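You operate a simulated robot arm through the tools that you are given. There is no shell and no other tool. Be economical: measure what you need, move in short steps, check, and stop when the job is done.

The job below is to be done with a simulated robot arm. You get a single attempt, and the scene is never put back.

JOB
Put the stop pin on top of the pin insulator on the top of the capping bench.
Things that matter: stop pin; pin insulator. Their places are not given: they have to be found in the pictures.

Only the result counts: the job must be done as asked and must still hold three seconds after the hand-in. Knocking over, shifting, dropping, spilling or breaking anything else fails it.

ROBOT AND FRAMES
A 6-joint arm with a two-finger parallel gripper, fixed in place. Base frame: the origin is at the foot of the arm, x ahead of it, y to its left, z up; the work surface is at about z = 0.8. Units: m, rad, N and s.
With the tool pointing down near the work surface it reaches from about 0.26 to 0.68 m from the base axis. Its first joint turns from -1.152 to 1.152 rad. Payload 2.9 kg.
The tool frame sits at the grasp point between the pads (the TCP): z along the fingers, y along the line on which they close. The tips reach 0.03 m beyond it. Largest opening 0.11 m; finger width 0.02, thickness 0.01; the body of the gripper, 0.048 by 0.112 m, starts 0.055 m behind the TCP.
Orientation is that of the tool frame in the base frame, as [roll, pitch, yaw] about the fixed x, y, z axes, in that order (R = Rz(yaw) Ry(pitch) Rx(roll)). With the fingers straight down and closing along the base's y, the tool's x points along the base's -x, its y along +y and its z along -z.

CONTROLS
- The arm moves only by the tool drive_tool. Its argument "steps" is a list of rows, each a list of 3 entries, a list of its own where there are three numbers: the closure, from 0 (fully open) to 1 (shut), then the shift along the base's x, y, z in m, then the turn about the base's z in rad. In form: [[hand, [dx, dy, dz], spin], ...]. A call has 1 to 12 rows; each row is the pose to reach, as a shift and turn from the pose commanded when the call began. Each row takes 0.2 s and may step no farther than 0.05 m and 0.15 rad from the row before; otherwise, or with a gripper value out of range, the whole call is refused. Where a pose cannot be reached the arm comes as near as it can. A force on the tool above 40 N (or 10 N above the force at the start of the call, whichever is more), or a blocked arm, ends the call early, and 0.2 s more pass. Each finger travels about 0.108 m/s and halts on what it meets, pressing with about 31 N; the grip force reading is that of the motor and also rises with nothing between the fingers. The clock runs only during rows and for 0.2 s after the last one: add rows that repeat a pose to give the fingers time. It gives the time, the measured TCP pose, the force on the tool (base axes), the opening and the grip force at its end, in the units of the frame above (readings bear some noise).
- Cameras (640 x 400 px; columns grow to the right, rows downward): "scene" is fixed at [0.0873, 0.4607, 1.3815]; the picture's right is [-0.60, -0.80, 0.00], its down [-0.40, 0.30, -0.86] and it looks along [0.69, -0.52, -0.51] (base axes); focal length 363 px, centre (320, 200). "wrist" rides on the gripper at [-0.036, 0, -0.057] in the tool frame; the picture's right is [0.00, -1.00, 0.00], its down [0.97, 0.00, -0.24] and it looks along [0.24, 0.00, 0.97] (tool axes); focal length 218 px, centre (320, 200).
- snapshot(camera): a new picture of that camera. No time passes.
- pixel_to_xyz(camera, pixels): for up to 12 pixels [column, row] of the newest picture of that camera ("zoom" is the newest enlarged one), the place [x, y, z] in the base frame of the surface seen there, good to about 0.002 m, but the place of the scene camera against the robot may be out by one fixed shift of up to 0.025 m in any direction. No time passes.
- zoom(camera, box): a new picture of the part [left, top, right, bottom] of that camera's present view, enlarged. No time passes.
- sign_off(): hands the job in; it is judged then, once.

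Go step by step. Measure first, check grasps and placings, and put right what went wrong. The budget is 60 turns and 20 pictures, counting those below and the enlarged ones. Unless the task says otherwise, let go and move clear before handing in, and close with one line.

The tools are called after "Emit:" by a JSON object that holds its "name" and its "arguments". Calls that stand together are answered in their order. drive_tool: Moves the arm, as the interface text tells. Its arguments: {"type":"object","properties":{"steps":{"type":"array"}},"required":["steps"]} The other tools are called the same way: snapshot (camera) takes a picture; pixel_to_xyz (camera, pixels) gives the place of the surface under pixels of a picture; zoom (camera, box) takes an enlarged picture of a part of a camera's view; sign_off () hands the job in.

At the start:

```text
time: 0.0
tcp_pos: [0.3424, 0.1039, 1.1492]
tool_rot: [3.142, 0.0, 3.141]
ft_force: [0.0, -0.4, 0.1]
gripper_width: 0.11
grip_force: 0.0
```

scene: 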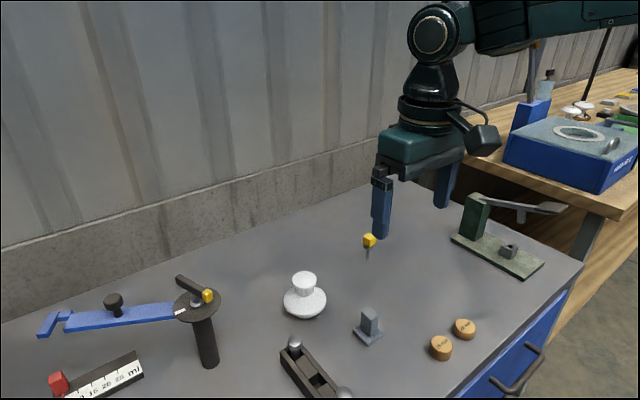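
wrist: 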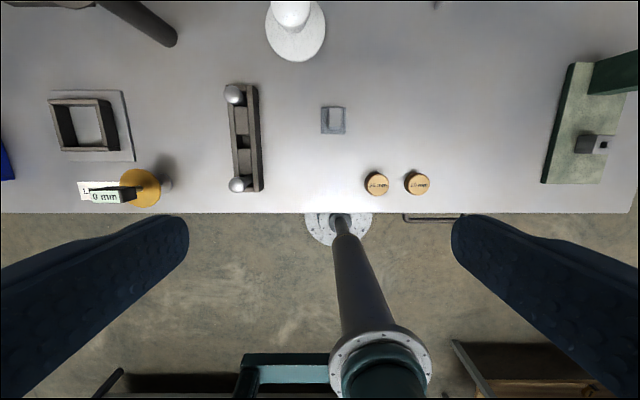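

The white insulator appears at scene (304,295), and a yellow-headed pin at (369,242), with another yellow knob at (207,295). I'll zoom in on both.

Emit:
{"name": "zoom", "arguments": {"camera": "scene", "box": [260, 210, 420, 330]}}

Emit:
{"name": "zoom", "arguments": {"camera": "scene", "box": [20, 250, 260, 400]}}

```text
3.33 times, centred on (340, 270) of scene
```

zoom: 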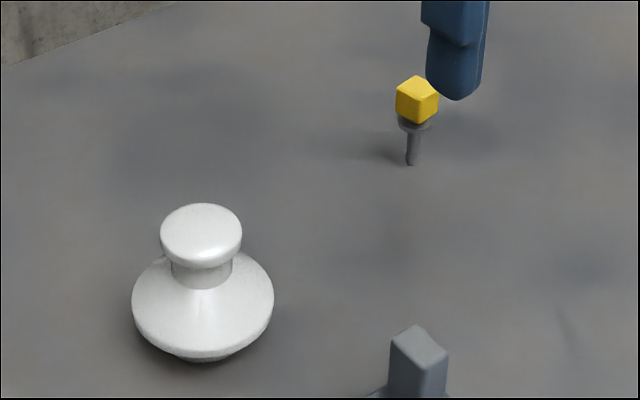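

```text
2.67 times, centred on (140, 325) of scene
```

zoom: 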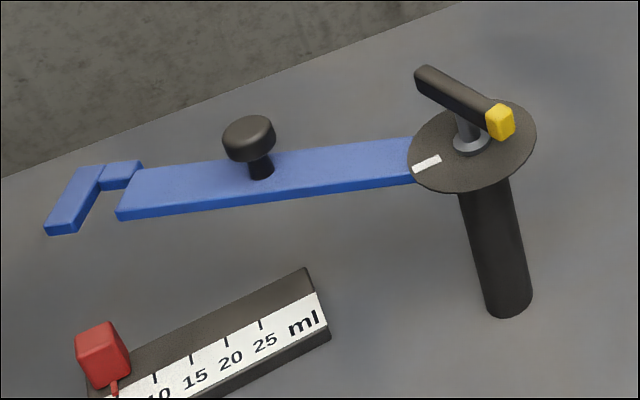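

The yellow-headed pin with a flange and thin shank stands at scene (369,240), and it is the likely stop pin. I'll measure it and the insulator.

Emit:
{"name": "pixel_to_xyz", "arguments": {"camera": "scene", "pixels": [[369, 236], [366, 241], [371, 242], [367, 256], [367, 262], [304, 277], [304, 272], [304, 285], [295, 276], [313, 276], [304, 300], [340, 300]]}}

Emit:
{"name": "zoom", "arguments": {"camera": "scene", "box": [345, 225, 393, 270]}}

Emit:
{"name": "zoom", "arguments": {"camera": "scene", "box": [420, 180, 600, 300]}}

```text
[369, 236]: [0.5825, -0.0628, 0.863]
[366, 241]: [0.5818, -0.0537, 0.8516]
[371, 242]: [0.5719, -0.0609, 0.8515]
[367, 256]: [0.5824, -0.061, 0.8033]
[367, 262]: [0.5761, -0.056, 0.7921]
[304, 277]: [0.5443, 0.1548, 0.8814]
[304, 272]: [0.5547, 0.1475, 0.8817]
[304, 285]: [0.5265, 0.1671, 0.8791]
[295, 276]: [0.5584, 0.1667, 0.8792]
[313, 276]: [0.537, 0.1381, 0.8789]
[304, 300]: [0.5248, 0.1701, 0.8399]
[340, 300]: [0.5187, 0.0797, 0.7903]
```

```text
8.89 times, centred on (369, 248) of scene
```

zoom: 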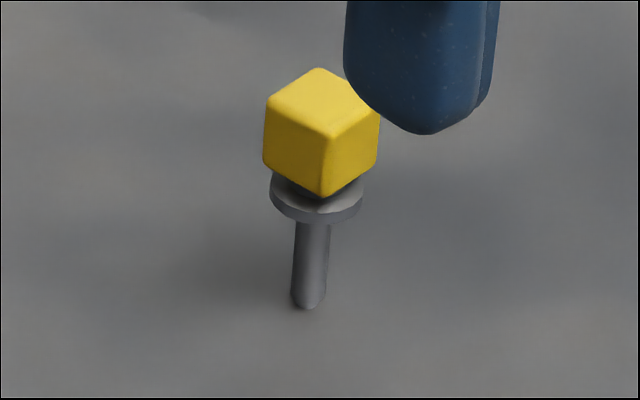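

```text
3.33 times, centred on (510, 240) of scene
```

zoom: 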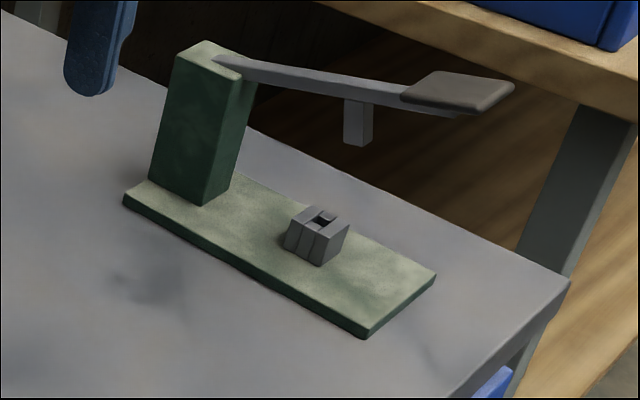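

Scene readings put the table near z 0.791, the pin at about (0.58,-0.06) with its top at 0.863, and the insulator top at about 0.881. The scene camera may be shifted, so I'll move the wrist camera over the area for an accurate measurement.

Emit:
{"name": "drive_tool", "arguments": {"steps": [[0, [0.03, -0.02, 0], 0], [0, [0.07, -0.04, 0], 0], [0, [0.11, -0.06, -0.01], 0], [0, [0.15, -0.08, -0.02], 0], [0, [0.19, -0.1, -0.03], 0], [0, [0.22, -0.115, -0.04], 0], [0, [0.24, -0.13, -0.05], 0], [0, [0.24, -0.13, -0.05], 0], [0, [0.24, -0.13, -0.05], 0]]}}

Emit:
{"name": "snapshot", "arguments": {"camera": "wrist"}}

```text
time: 2.0
tcp_pos: [0.5815, -0.0265, 1.1002]
tool_rot: [-3.14, 0.0, -3.142]
ft_force: [0.4, 0.1, -1.1]
gripper_width: 0.1101
grip_force: 0.1
```

```text
13 pictures are left
```

wrist: 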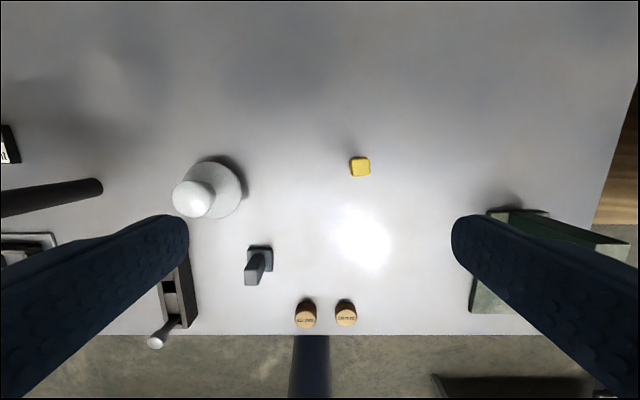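

The pin is visible at wrist (360,167) and the insulator top near (195,198). I'll zoom in and measure both.

Emit:
{"name": "pixel_to_xyz", "arguments": {"camera": "wrist", "pixels": [[360, 166], [355, 162], [366, 162], [195, 198], [185, 198], [205, 198], [195, 188], [195, 209], [225, 185], [300, 130], [340, 190]]}}

Emit:
{"name": "zoom", "arguments": {"camera": "wrist", "box": [336, 150, 384, 180]}}

Emit:
{"name": "zoom", "arguments": {"camera": "wrist", "box": [160, 145, 256, 225]}}

```text
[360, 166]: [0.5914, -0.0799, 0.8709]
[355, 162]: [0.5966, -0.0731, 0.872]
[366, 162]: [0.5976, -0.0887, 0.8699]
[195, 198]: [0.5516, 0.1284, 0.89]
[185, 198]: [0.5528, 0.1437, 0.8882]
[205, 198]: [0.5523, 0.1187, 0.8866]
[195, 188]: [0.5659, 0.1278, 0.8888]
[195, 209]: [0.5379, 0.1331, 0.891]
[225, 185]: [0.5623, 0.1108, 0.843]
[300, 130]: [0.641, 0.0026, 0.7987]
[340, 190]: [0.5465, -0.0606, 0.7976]
```

```text
13.33 times, centred on (360, 165) of wrist
```

zoom: 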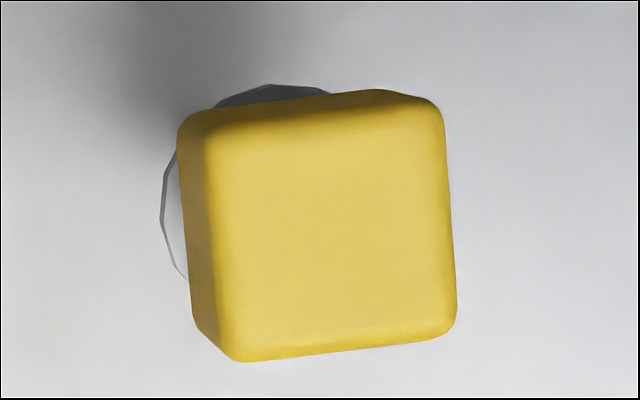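

```text
5.00 times, centred on (208, 185) of wrist
```

zoom: 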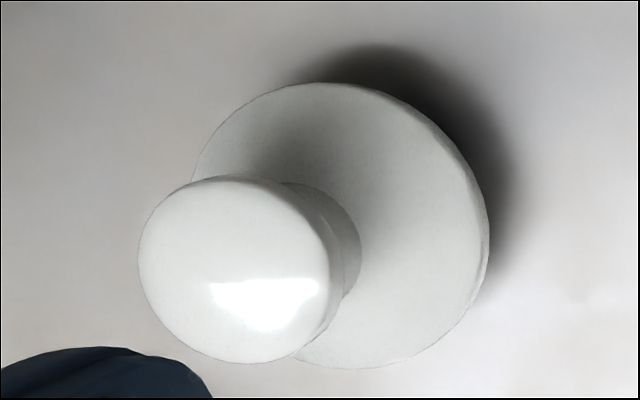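

The wrist view gives the yellow cube top centre at about (0.591,-0.080,0.871), turned by roughly +0.09 rad. I'll go to a hover above it and look again.

Emit:
{"name": "drive_tool", "arguments": {"steps": [[0, [0.003, -0.02, -0.03], 0.03], [0, [0.006, -0.04, -0.06], 0.06], [0, [0.0095, -0.0535, -0.1], 0.09], [0, [0.0095, -0.0535, -0.13], 0.09], [0, [0.0095, -0.0535, -0.15], 0.09], [0, [0.0095, -0.0535, -0.15], 0.09], [0, [0.0095, -0.0535, -0.15], 0.09]]}}

Emit:
{"name": "zoom", "arguments": {"camera": "wrist", "box": [272, 170, 368, 230]}}

```text
time: 3.6
tcp_pos: [0.5915, -0.0786, 0.9489]
tool_rot: [3.141, 0.001, -3.05]
ft_force: [-0.1, 0.4, -0.1]
gripper_width: 0.1101
grip_force: 0.0
```

```text
6.67 times, centred on (320, 200) of wrist
```

zoom: 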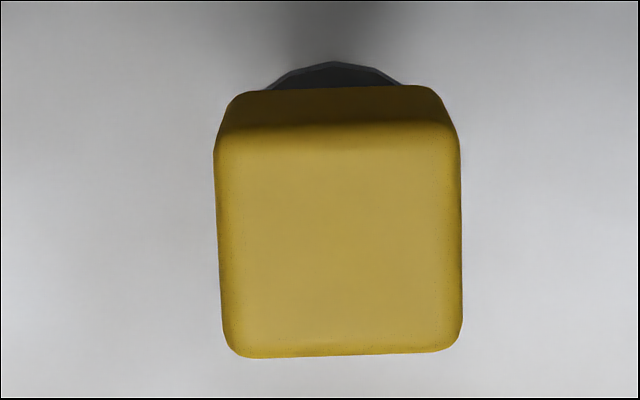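

The cube is about 0.002 m off in both x and y, and needs about +0.035 rad more turn. I'll correct that, descend around it with the gripper open, and check before closing.

Emit:
{"name": "drive_tool", "arguments": {"steps": [[0, [-0.002, -0.002, 0], 0.035], [0, [-0.002, -0.002, -0.03], 0.035], [0, [-0.002, -0.002, -0.06], 0.035], [0, [-0.002, -0.002, -0.08], 0.035], [0, [-0.002, -0.002, -0.088], 0.035], [0, [-0.002, -0.002, -0.088], 0.035], [0, [-0.002, -0.002, -0.088], 0.035]]}}

Emit:
{"name": "snapshot", "arguments": {"camera": "wrist"}}

```text
time: 5.2
tcp_pos: [0.5881, -0.0822, 0.8604]
tool_rot: [3.141, -0.001, -3.017]
ft_force: [0.4, 0.0, 0.1]
gripper_width: 0.11
grip_force: 0.0
```

```text
9 pictures are left
```

wrist: 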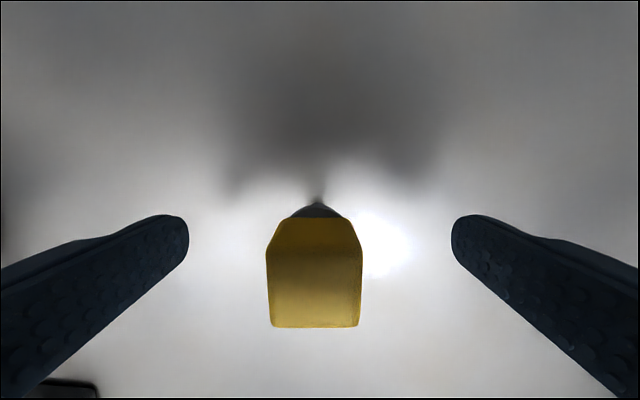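

The cube spans columns about 267–361, centred near 314.5 instead of 320, so I'll shift +0.0013 m in y. Then I'll close gradually.

Emit:
{"name": "drive_tool", "arguments": {"steps": [[0, [0, 0.0013, 0], 0], [0.4, [0, 0.0013, 0], 0], [0.65, [0, 0.0013, 0], 0], [0.72, [0, 0.0013, 0], 0], [0.76, [0, 0.0013, 0], 0], [0.79, [0, 0.0013, 0], 0], [0.82, [0, 0.0013, 0], 0], [0.9, [0, 0.0013, 0], 0], [1, [0, 0.0013, 0], 0], [1, [0, 0.0013, 0], 0], [1, [0, 0.0013, 0], 0]]}}

Emit:
{"name": "snapshot", "arguments": {"camera": "wrist"}}

```text
time: 7.6
tcp_pos: [0.5895, -0.0801, 0.861]
tool_rot: [3.142, 0.0, -3.016]
ft_force: [-0.2, 0.0, 0.3]
gripper_width: 0.025
grip_force: 31.1
```

```text
8 pictures are left
```

wrist: 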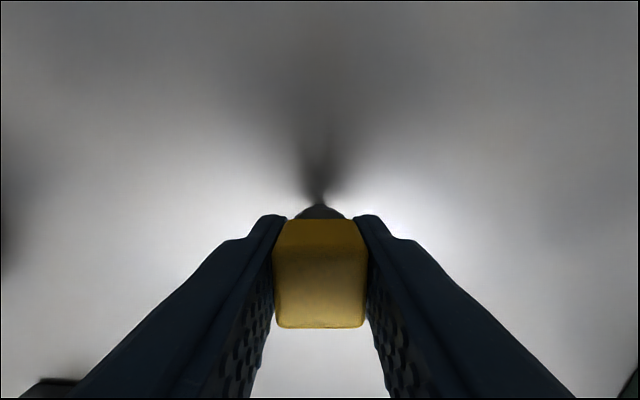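

The pin is gripped (width 0.025, 31 N). I'll lift it, and check the height of the nearby lever post.

Emit:
{"name": "drive_tool", "arguments": {"steps": [[1, [0, 0, 0.01], 0], [1, [0, 0, 0.03], 0], [1, [0, 0, 0.06], 0], [1, [0, 0, 0.1], 0], [1, [0, 0, 0.14], 0], [1, [0, 0, 0.14], 0]]}}

Emit:
{"name": "snapshot", "arguments": {"camera": "scene"}}

Emit:
{"name": "pixel_to_xyz", "arguments": {"camera": "scene", "pixels": [[207, 295], [182, 277], [197, 308], [215, 300], [113, 300], [369, 318]]}}

```text
time: 9.0
tcp_pos: [0.5895, -0.0782, 1.0025]
tool_rot: [3.141, 0.001, -3.015]
ft_force: [0.4, 0.4, -0.4]
gripper_width: 0.0247
grip_force: 30.9
```

```text
7 pictures are left
```

scene: 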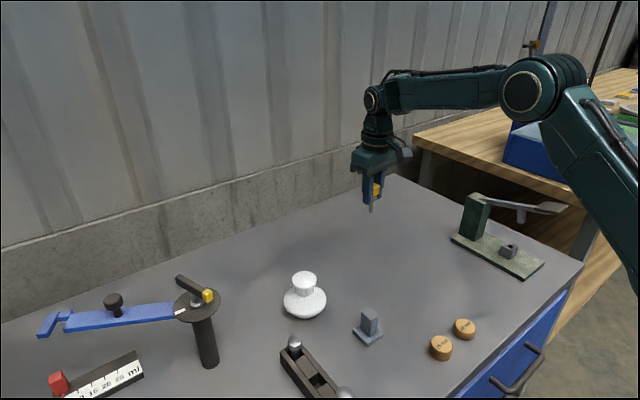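

```text
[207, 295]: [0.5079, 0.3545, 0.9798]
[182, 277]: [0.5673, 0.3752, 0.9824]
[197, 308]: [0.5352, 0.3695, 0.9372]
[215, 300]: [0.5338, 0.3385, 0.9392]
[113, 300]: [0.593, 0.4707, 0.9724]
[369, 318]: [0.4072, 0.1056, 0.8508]
```

The pin is lifted, and the lever post (y at least 0.31) is out of the way. I'll move to a viewing spot just behind the insulator.

Emit:
{"name": "drive_tool", "arguments": {"steps": [[1, [-0.015, 0.03, 0], -0.02], [1, [-0.03, 0.07, 0], -0.04], [1, [-0.045, 0.11, 0], -0.06], [1, [-0.06, 0.15, 0], -0.09], [1, [-0.075, 0.19, 0], -0.11], [1, [-0.09, 0.217, 0], -0.125], [1, [-0.09, 0.217, 0], -0.125], [1, [-0.09, 0.217, 0], -0.125]]}}

Emit:
{"name": "snapshot", "arguments": {"camera": "wrist"}}

```text
time: 10.8
tcp_pos: [0.4992, 0.1325, 1.004]
tool_rot: [3.141, 0.0, 3.141]
ft_force: [0.2, -0.2, -0.4]
gripper_width: 0.0248
grip_force: 30.6
```

```text
6 pictures are left
```

wrist: 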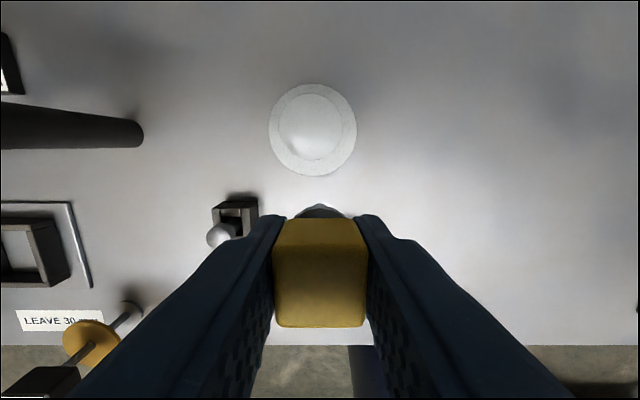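

Emit:
{"name": "zoom", "arguments": {"camera": "wrist", "box": [248, 80, 376, 180]}}

Emit:
{"name": "pixel_to_xyz", "arguments": {"camera": "wrist", "pixels": [[312, 126], [312, 110], [312, 140], [295, 126], [330, 126], [312, 120], [312, 132], [304, 126], [322, 126], [320, 325], [320, 230]]}}

```text
4.00 times, centred on (312, 130) of wrist
```

zoom: 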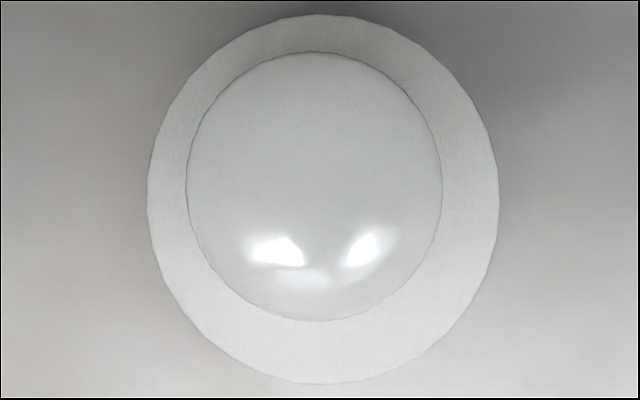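

```text
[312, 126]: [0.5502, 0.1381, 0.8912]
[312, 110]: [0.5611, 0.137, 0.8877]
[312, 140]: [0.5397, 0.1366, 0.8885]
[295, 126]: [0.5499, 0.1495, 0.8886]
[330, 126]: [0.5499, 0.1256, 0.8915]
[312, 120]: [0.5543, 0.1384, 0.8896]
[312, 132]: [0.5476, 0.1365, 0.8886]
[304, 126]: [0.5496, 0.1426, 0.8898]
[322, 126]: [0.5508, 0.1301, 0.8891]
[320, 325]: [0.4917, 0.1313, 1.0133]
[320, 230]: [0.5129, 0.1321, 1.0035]
```

The insulator cap is centred at wrist (310.6,126.8), so it lies about +0.050 m in x and +0.007 m in y from the tool, with its top at z ≈ 0.8895. I'll move over it with the pin bottom about 0.02 m above.

Emit:
{"name": "drive_tool", "arguments": {"steps": [[1, [0.02, 0.003, 0], 0], [1, [0.04, 0.006, 0], 0], [1, [0.0504, 0.0072, 0], 0], [1, [0.0504, 0.0072, -0.015], 0], [1, [0.0504, 0.0072, -0.029], 0], [1, [0.0504, 0.0072, -0.029], 0], [1, [0.0504, 0.0072, -0.029], 0], [1, [0.0504, 0.0072, -0.029], 0]]}}

Emit:
{"name": "zoom", "arguments": {"camera": "scene", "box": [256, 230, 352, 320]}}

Emit:
{"name": "drive_tool", "arguments": {"steps": [[1, [0, 0, 0], 0]]}}

```text
time: 12.6
tcp_pos: [0.5494, 0.1428, 0.9742]
tool_rot: [3.14, -0.001, 3.141]
ft_force: [-0.1, -0.7, -0.2]
gripper_width: 0.0249
grip_force: 31.0
```

```text
4.44 times, centred on (304, 275) of scene
```

zoom: 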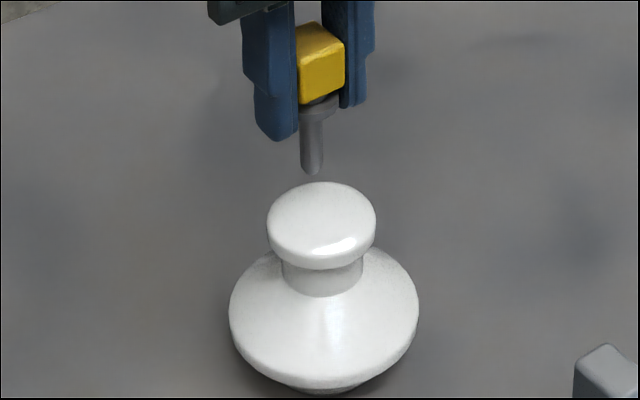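

```text
time: 13.0
tcp_pos: [0.5506, 0.1437, 0.9741]
tool_rot: [-3.142, 0.001, 3.141]
ft_force: [0.5, -0.3, -0.5]
gripper_width: 0.0248
grip_force: 31.3
```

In the zoom the shank tip is at column 312 and the cap centre at 321, so the pin is about 4 mm off, which matches the settled y of 0.143 against the cap's 0.139. I'll measure both in the same picture to cancel the camera shift.

Emit:
{"name": "pixel_to_xyz", "arguments": {"camera": "zoom", "pixels": [[312, 165], [312, 155], [312, 145], [321, 220], [321, 190], [321, 245], [275, 222], [368, 222], [300, 215], [342, 215]]}}

```text
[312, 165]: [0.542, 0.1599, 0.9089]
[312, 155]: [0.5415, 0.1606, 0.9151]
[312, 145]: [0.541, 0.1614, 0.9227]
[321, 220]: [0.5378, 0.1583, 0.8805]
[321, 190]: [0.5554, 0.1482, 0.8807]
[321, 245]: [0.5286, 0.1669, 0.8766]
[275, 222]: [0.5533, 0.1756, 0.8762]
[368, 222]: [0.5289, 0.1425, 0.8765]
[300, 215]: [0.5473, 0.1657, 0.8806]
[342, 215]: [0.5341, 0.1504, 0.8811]
```

Both measures agree within a couple of millimetres, against a cap radius of about 25 mm, so I'll shift by (-0.0025,-0.003). The gap is about 0.022–0.024 m, so I'll descend most of it and then creep.

Emit:
{"name": "drive_tool", "arguments": {"steps": [[1, [-0.0025, -0.003, 0], 0], [1, [-0.0025, -0.003, -0.007], 0], [1, [-0.0025, -0.003, -0.013], 0], [1, [-0.0025, -0.003, -0.018], 0], [1, [-0.0025, -0.003, -0.018], 0], [1, [-0.0025, -0.003, -0.018], 0], [1, [-0.0025, -0.003, -0.018], 0]]}}

Emit:
{"name": "zoom", "arguments": {"camera": "scene", "box": [272, 245, 336, 295]}}

```text
time: 14.6
tcp_pos: [0.5473, 0.1415, 0.956]
tool_rot: [3.141, -0.001, 3.141]
ft_force: [-0.3, -0.5, 0.0]
gripper_width: 0.0248
grip_force: 31.0
```

```text
8.00 times, centred on (304, 270) of scene
```

zoom: 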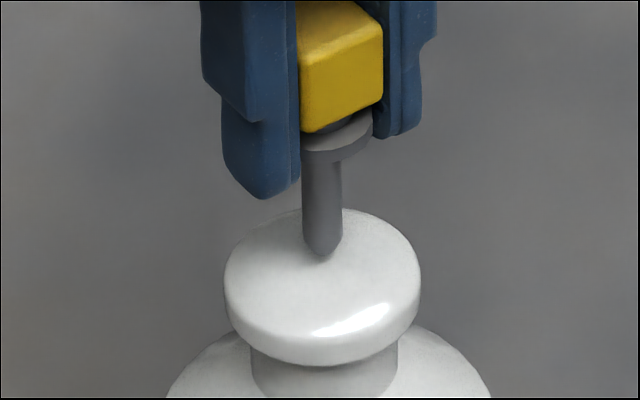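

The tip at (322,254) will land near the cap centre (322,271) after about 5 mm more. I'll creep down, watching the force.

Emit:
{"name": "drive_tool", "arguments": {"steps": [[1, [0, 0, -0.001], 0], [1, [0, 0, -0.002], 0], [1, [0, 0, -0.003], 0], [1, [0, 0, -0.003], 0]]}}

```text
time: 15.6
tcp_pos: [0.5475, 0.1413, 0.9527]
tool_rot: [-3.141, 0.0, 3.139]
ft_force: [0.8, -1.1, -0.7]
gripper_width: 0.0245
grip_force: 31.1
```

No contact yet, so I'll keep creeping down.

Emit:
{"name": "drive_tool", "arguments": {"steps": [[1, [0, 0, -0.0005], 0], [1, [0, 0, -0.001], 0], [1, [0, 0, -0.001], 0]]}}

```text
time: 16.4
tcp_pos: [0.5475, 0.1411, 0.9529]
tool_rot: [-3.141, -0.001, 3.14]
ft_force: [-0.3, 0.1, -0.5]
gripper_width: 0.025
grip_force: 31.0
```

Emit:
{"name": "drive_tool", "arguments": {"steps": [[1, [0, 0, -0.0005], 0], [1, [0, 0, -0.001], 0], [1, [0, 0, -0.001], 0]]}}

```text
time: 17.2
tcp_pos: [0.5485, 0.1407, 0.9514]
tool_rot: [-3.14, 0.001, 3.141]
ft_force: [-0.1, 0.2, 4.4]
gripper_width: 0.0247
grip_force: 31.3
```

An upward force of 4.4 N suggests contact. I'll confirm by repeating the pose.

Emit:
{"name": "drive_tool", "arguments": {"steps": [[1, [0, 0, 0], 0]]}}

Emit:
{"name": "zoom", "arguments": {"camera": "scene", "box": [272, 245, 336, 295]}}

```text
time: 17.6
tcp_pos: [0.549, 0.1411, 0.951]
tool_rot: [3.141, 0.002, -3.14]
ft_force: [0.3, 0.1, 5.9]
gripper_width: 0.0248
grip_force: 30.8
```

```text
8.00 times, centred on (304, 270) of scene
```

zoom: 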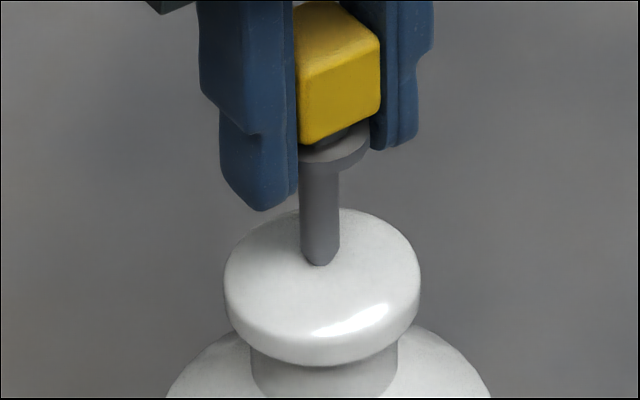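

Contact is confirmed at about 6 N with the pin upright near the cap centre. I'll relieve most of the load and release gently.

Emit:
{"name": "drive_tool", "arguments": {"steps": [[1, [0, 0, 0.0004], 0], [1, [0, 0, 0.0004], 0]]}}

```text
time: 18.2
tcp_pos: [0.5484, 0.1404, 0.9509]
tool_rot: [3.14, 0.002, 3.14]
ft_force: [-2.1, -0.3, 7.1]
gripper_width: 0.0245
grip_force: 30.8
```

The load is still about 7 N, so I'll ease up a little more.

Emit:
{"name": "drive_tool", "arguments": {"steps": [[1, [0, 0, 0.0005], 0], [1, [0, 0, 0.0005], 0], [1, [0, 0, 0.0005], 0]]}}

```text
time: 19.0
tcp_pos: [0.5482, 0.1409, 0.951]
tool_rot: [3.141, 0.0, -3.14]
ft_force: [-2.6, 1.4, 6.3]
gripper_width: 0.0247
grip_force: 30.6
```

Emit:
{"name": "drive_tool", "arguments": {"steps": [[1, [0, 0, 0.0006], 0], [1, [0, 0, 0.0006], 0], [1, [0, 0, 0.0006], 0]]}}

```text
time: 19.8
tcp_pos: [0.5473, 0.1398, 0.9505]
tool_rot: [3.141, -0.003, -3.141]
ft_force: [-0.2, 0.3, 0.1]
gripper_width: 0.0248
grip_force: 30.9
```

The load is now near zero, so the pin is just touching. I'll release slowly.

Emit:
{"name": "drive_tool", "arguments": {"steps": [[0.77, [0, 0, 0], 0], [0.76, [0, 0, 0], 0], [0.75, [0, 0, 0], 0], [0.73, [0, 0, 0], 0], [0.7, [0, 0, 0], 0], [0.6, [0, 0, 0], 0], [0.4, [0, 0, 0], 0], [0.2, [0, 0, 0], 0], [0.2, [0, 0, 0], 0]]}}

Emit:
{"name": "zoom", "arguments": {"camera": "scene", "box": [256, 230, 352, 320]}}

```text
time: 21.8
tcp_pos: [0.5477, 0.1404, 0.9519]
tool_rot: [-3.141, 0.0, -3.14]
ft_force: [0.1, 1.1, 0.4]
gripper_width: 0.0882
grip_force: 0.0
```

```text
4.44 times, centred on (304, 275) of scene
```

zoom: 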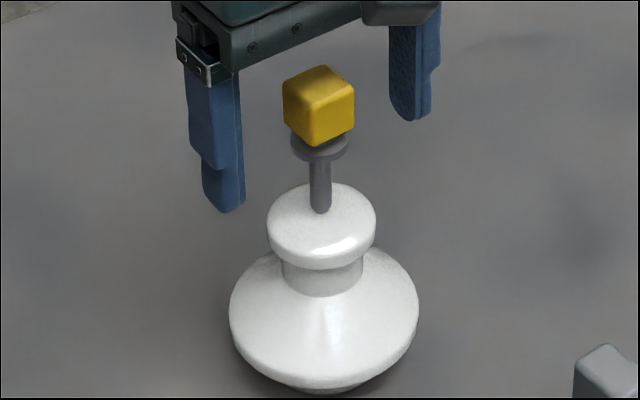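

The pin stands upright on the cap with the fingers clear on both sides. I'll retreat straight up.

Emit:
{"name": "drive_tool", "arguments": {"steps": [[0.2, [0, 0, 0.01], 0], [0.2, [0, 0, 0.03], 0], [0.2, [0, 0, 0.06], 0], [0.2, [0, 0, 0.1], 0], [0.2, [0, 0, 0.14], 0], [0.2, [0, 0, 0.14], 0], [0.2, [0, 0, 0.14], 0]]}}

Emit:
{"name": "snapshot", "arguments": {"camera": "scene"}}

```text
time: 23.4
tcp_pos: [0.549, 0.1407, 1.0923]
tool_rot: [-3.14, 0.0, 3.141]
ft_force: [-0.5, 0.4, -0.3]
gripper_width: 0.088
grip_force: 0.0
```

```text
0 pictures are left
```

scene: 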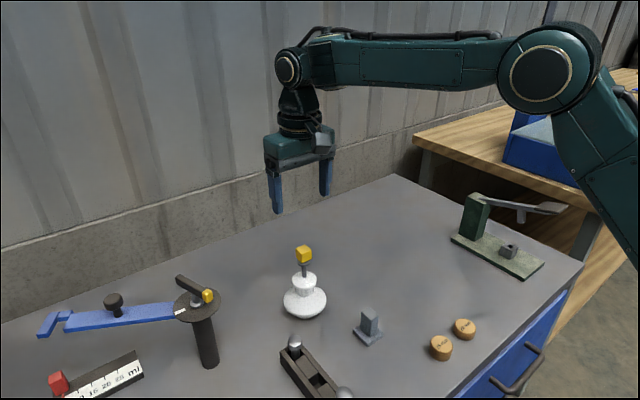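

The pin stands on the insulator at (304,265), nothing else has moved, and the arm is clear. I'll hand in.

Emit:
{"name": "sign_off", "arguments": {}}

```text
The job is handed in.
```

The stop pin is standing upright on top of the pin insulator, the gripper is clear of it, and the job is handed in.
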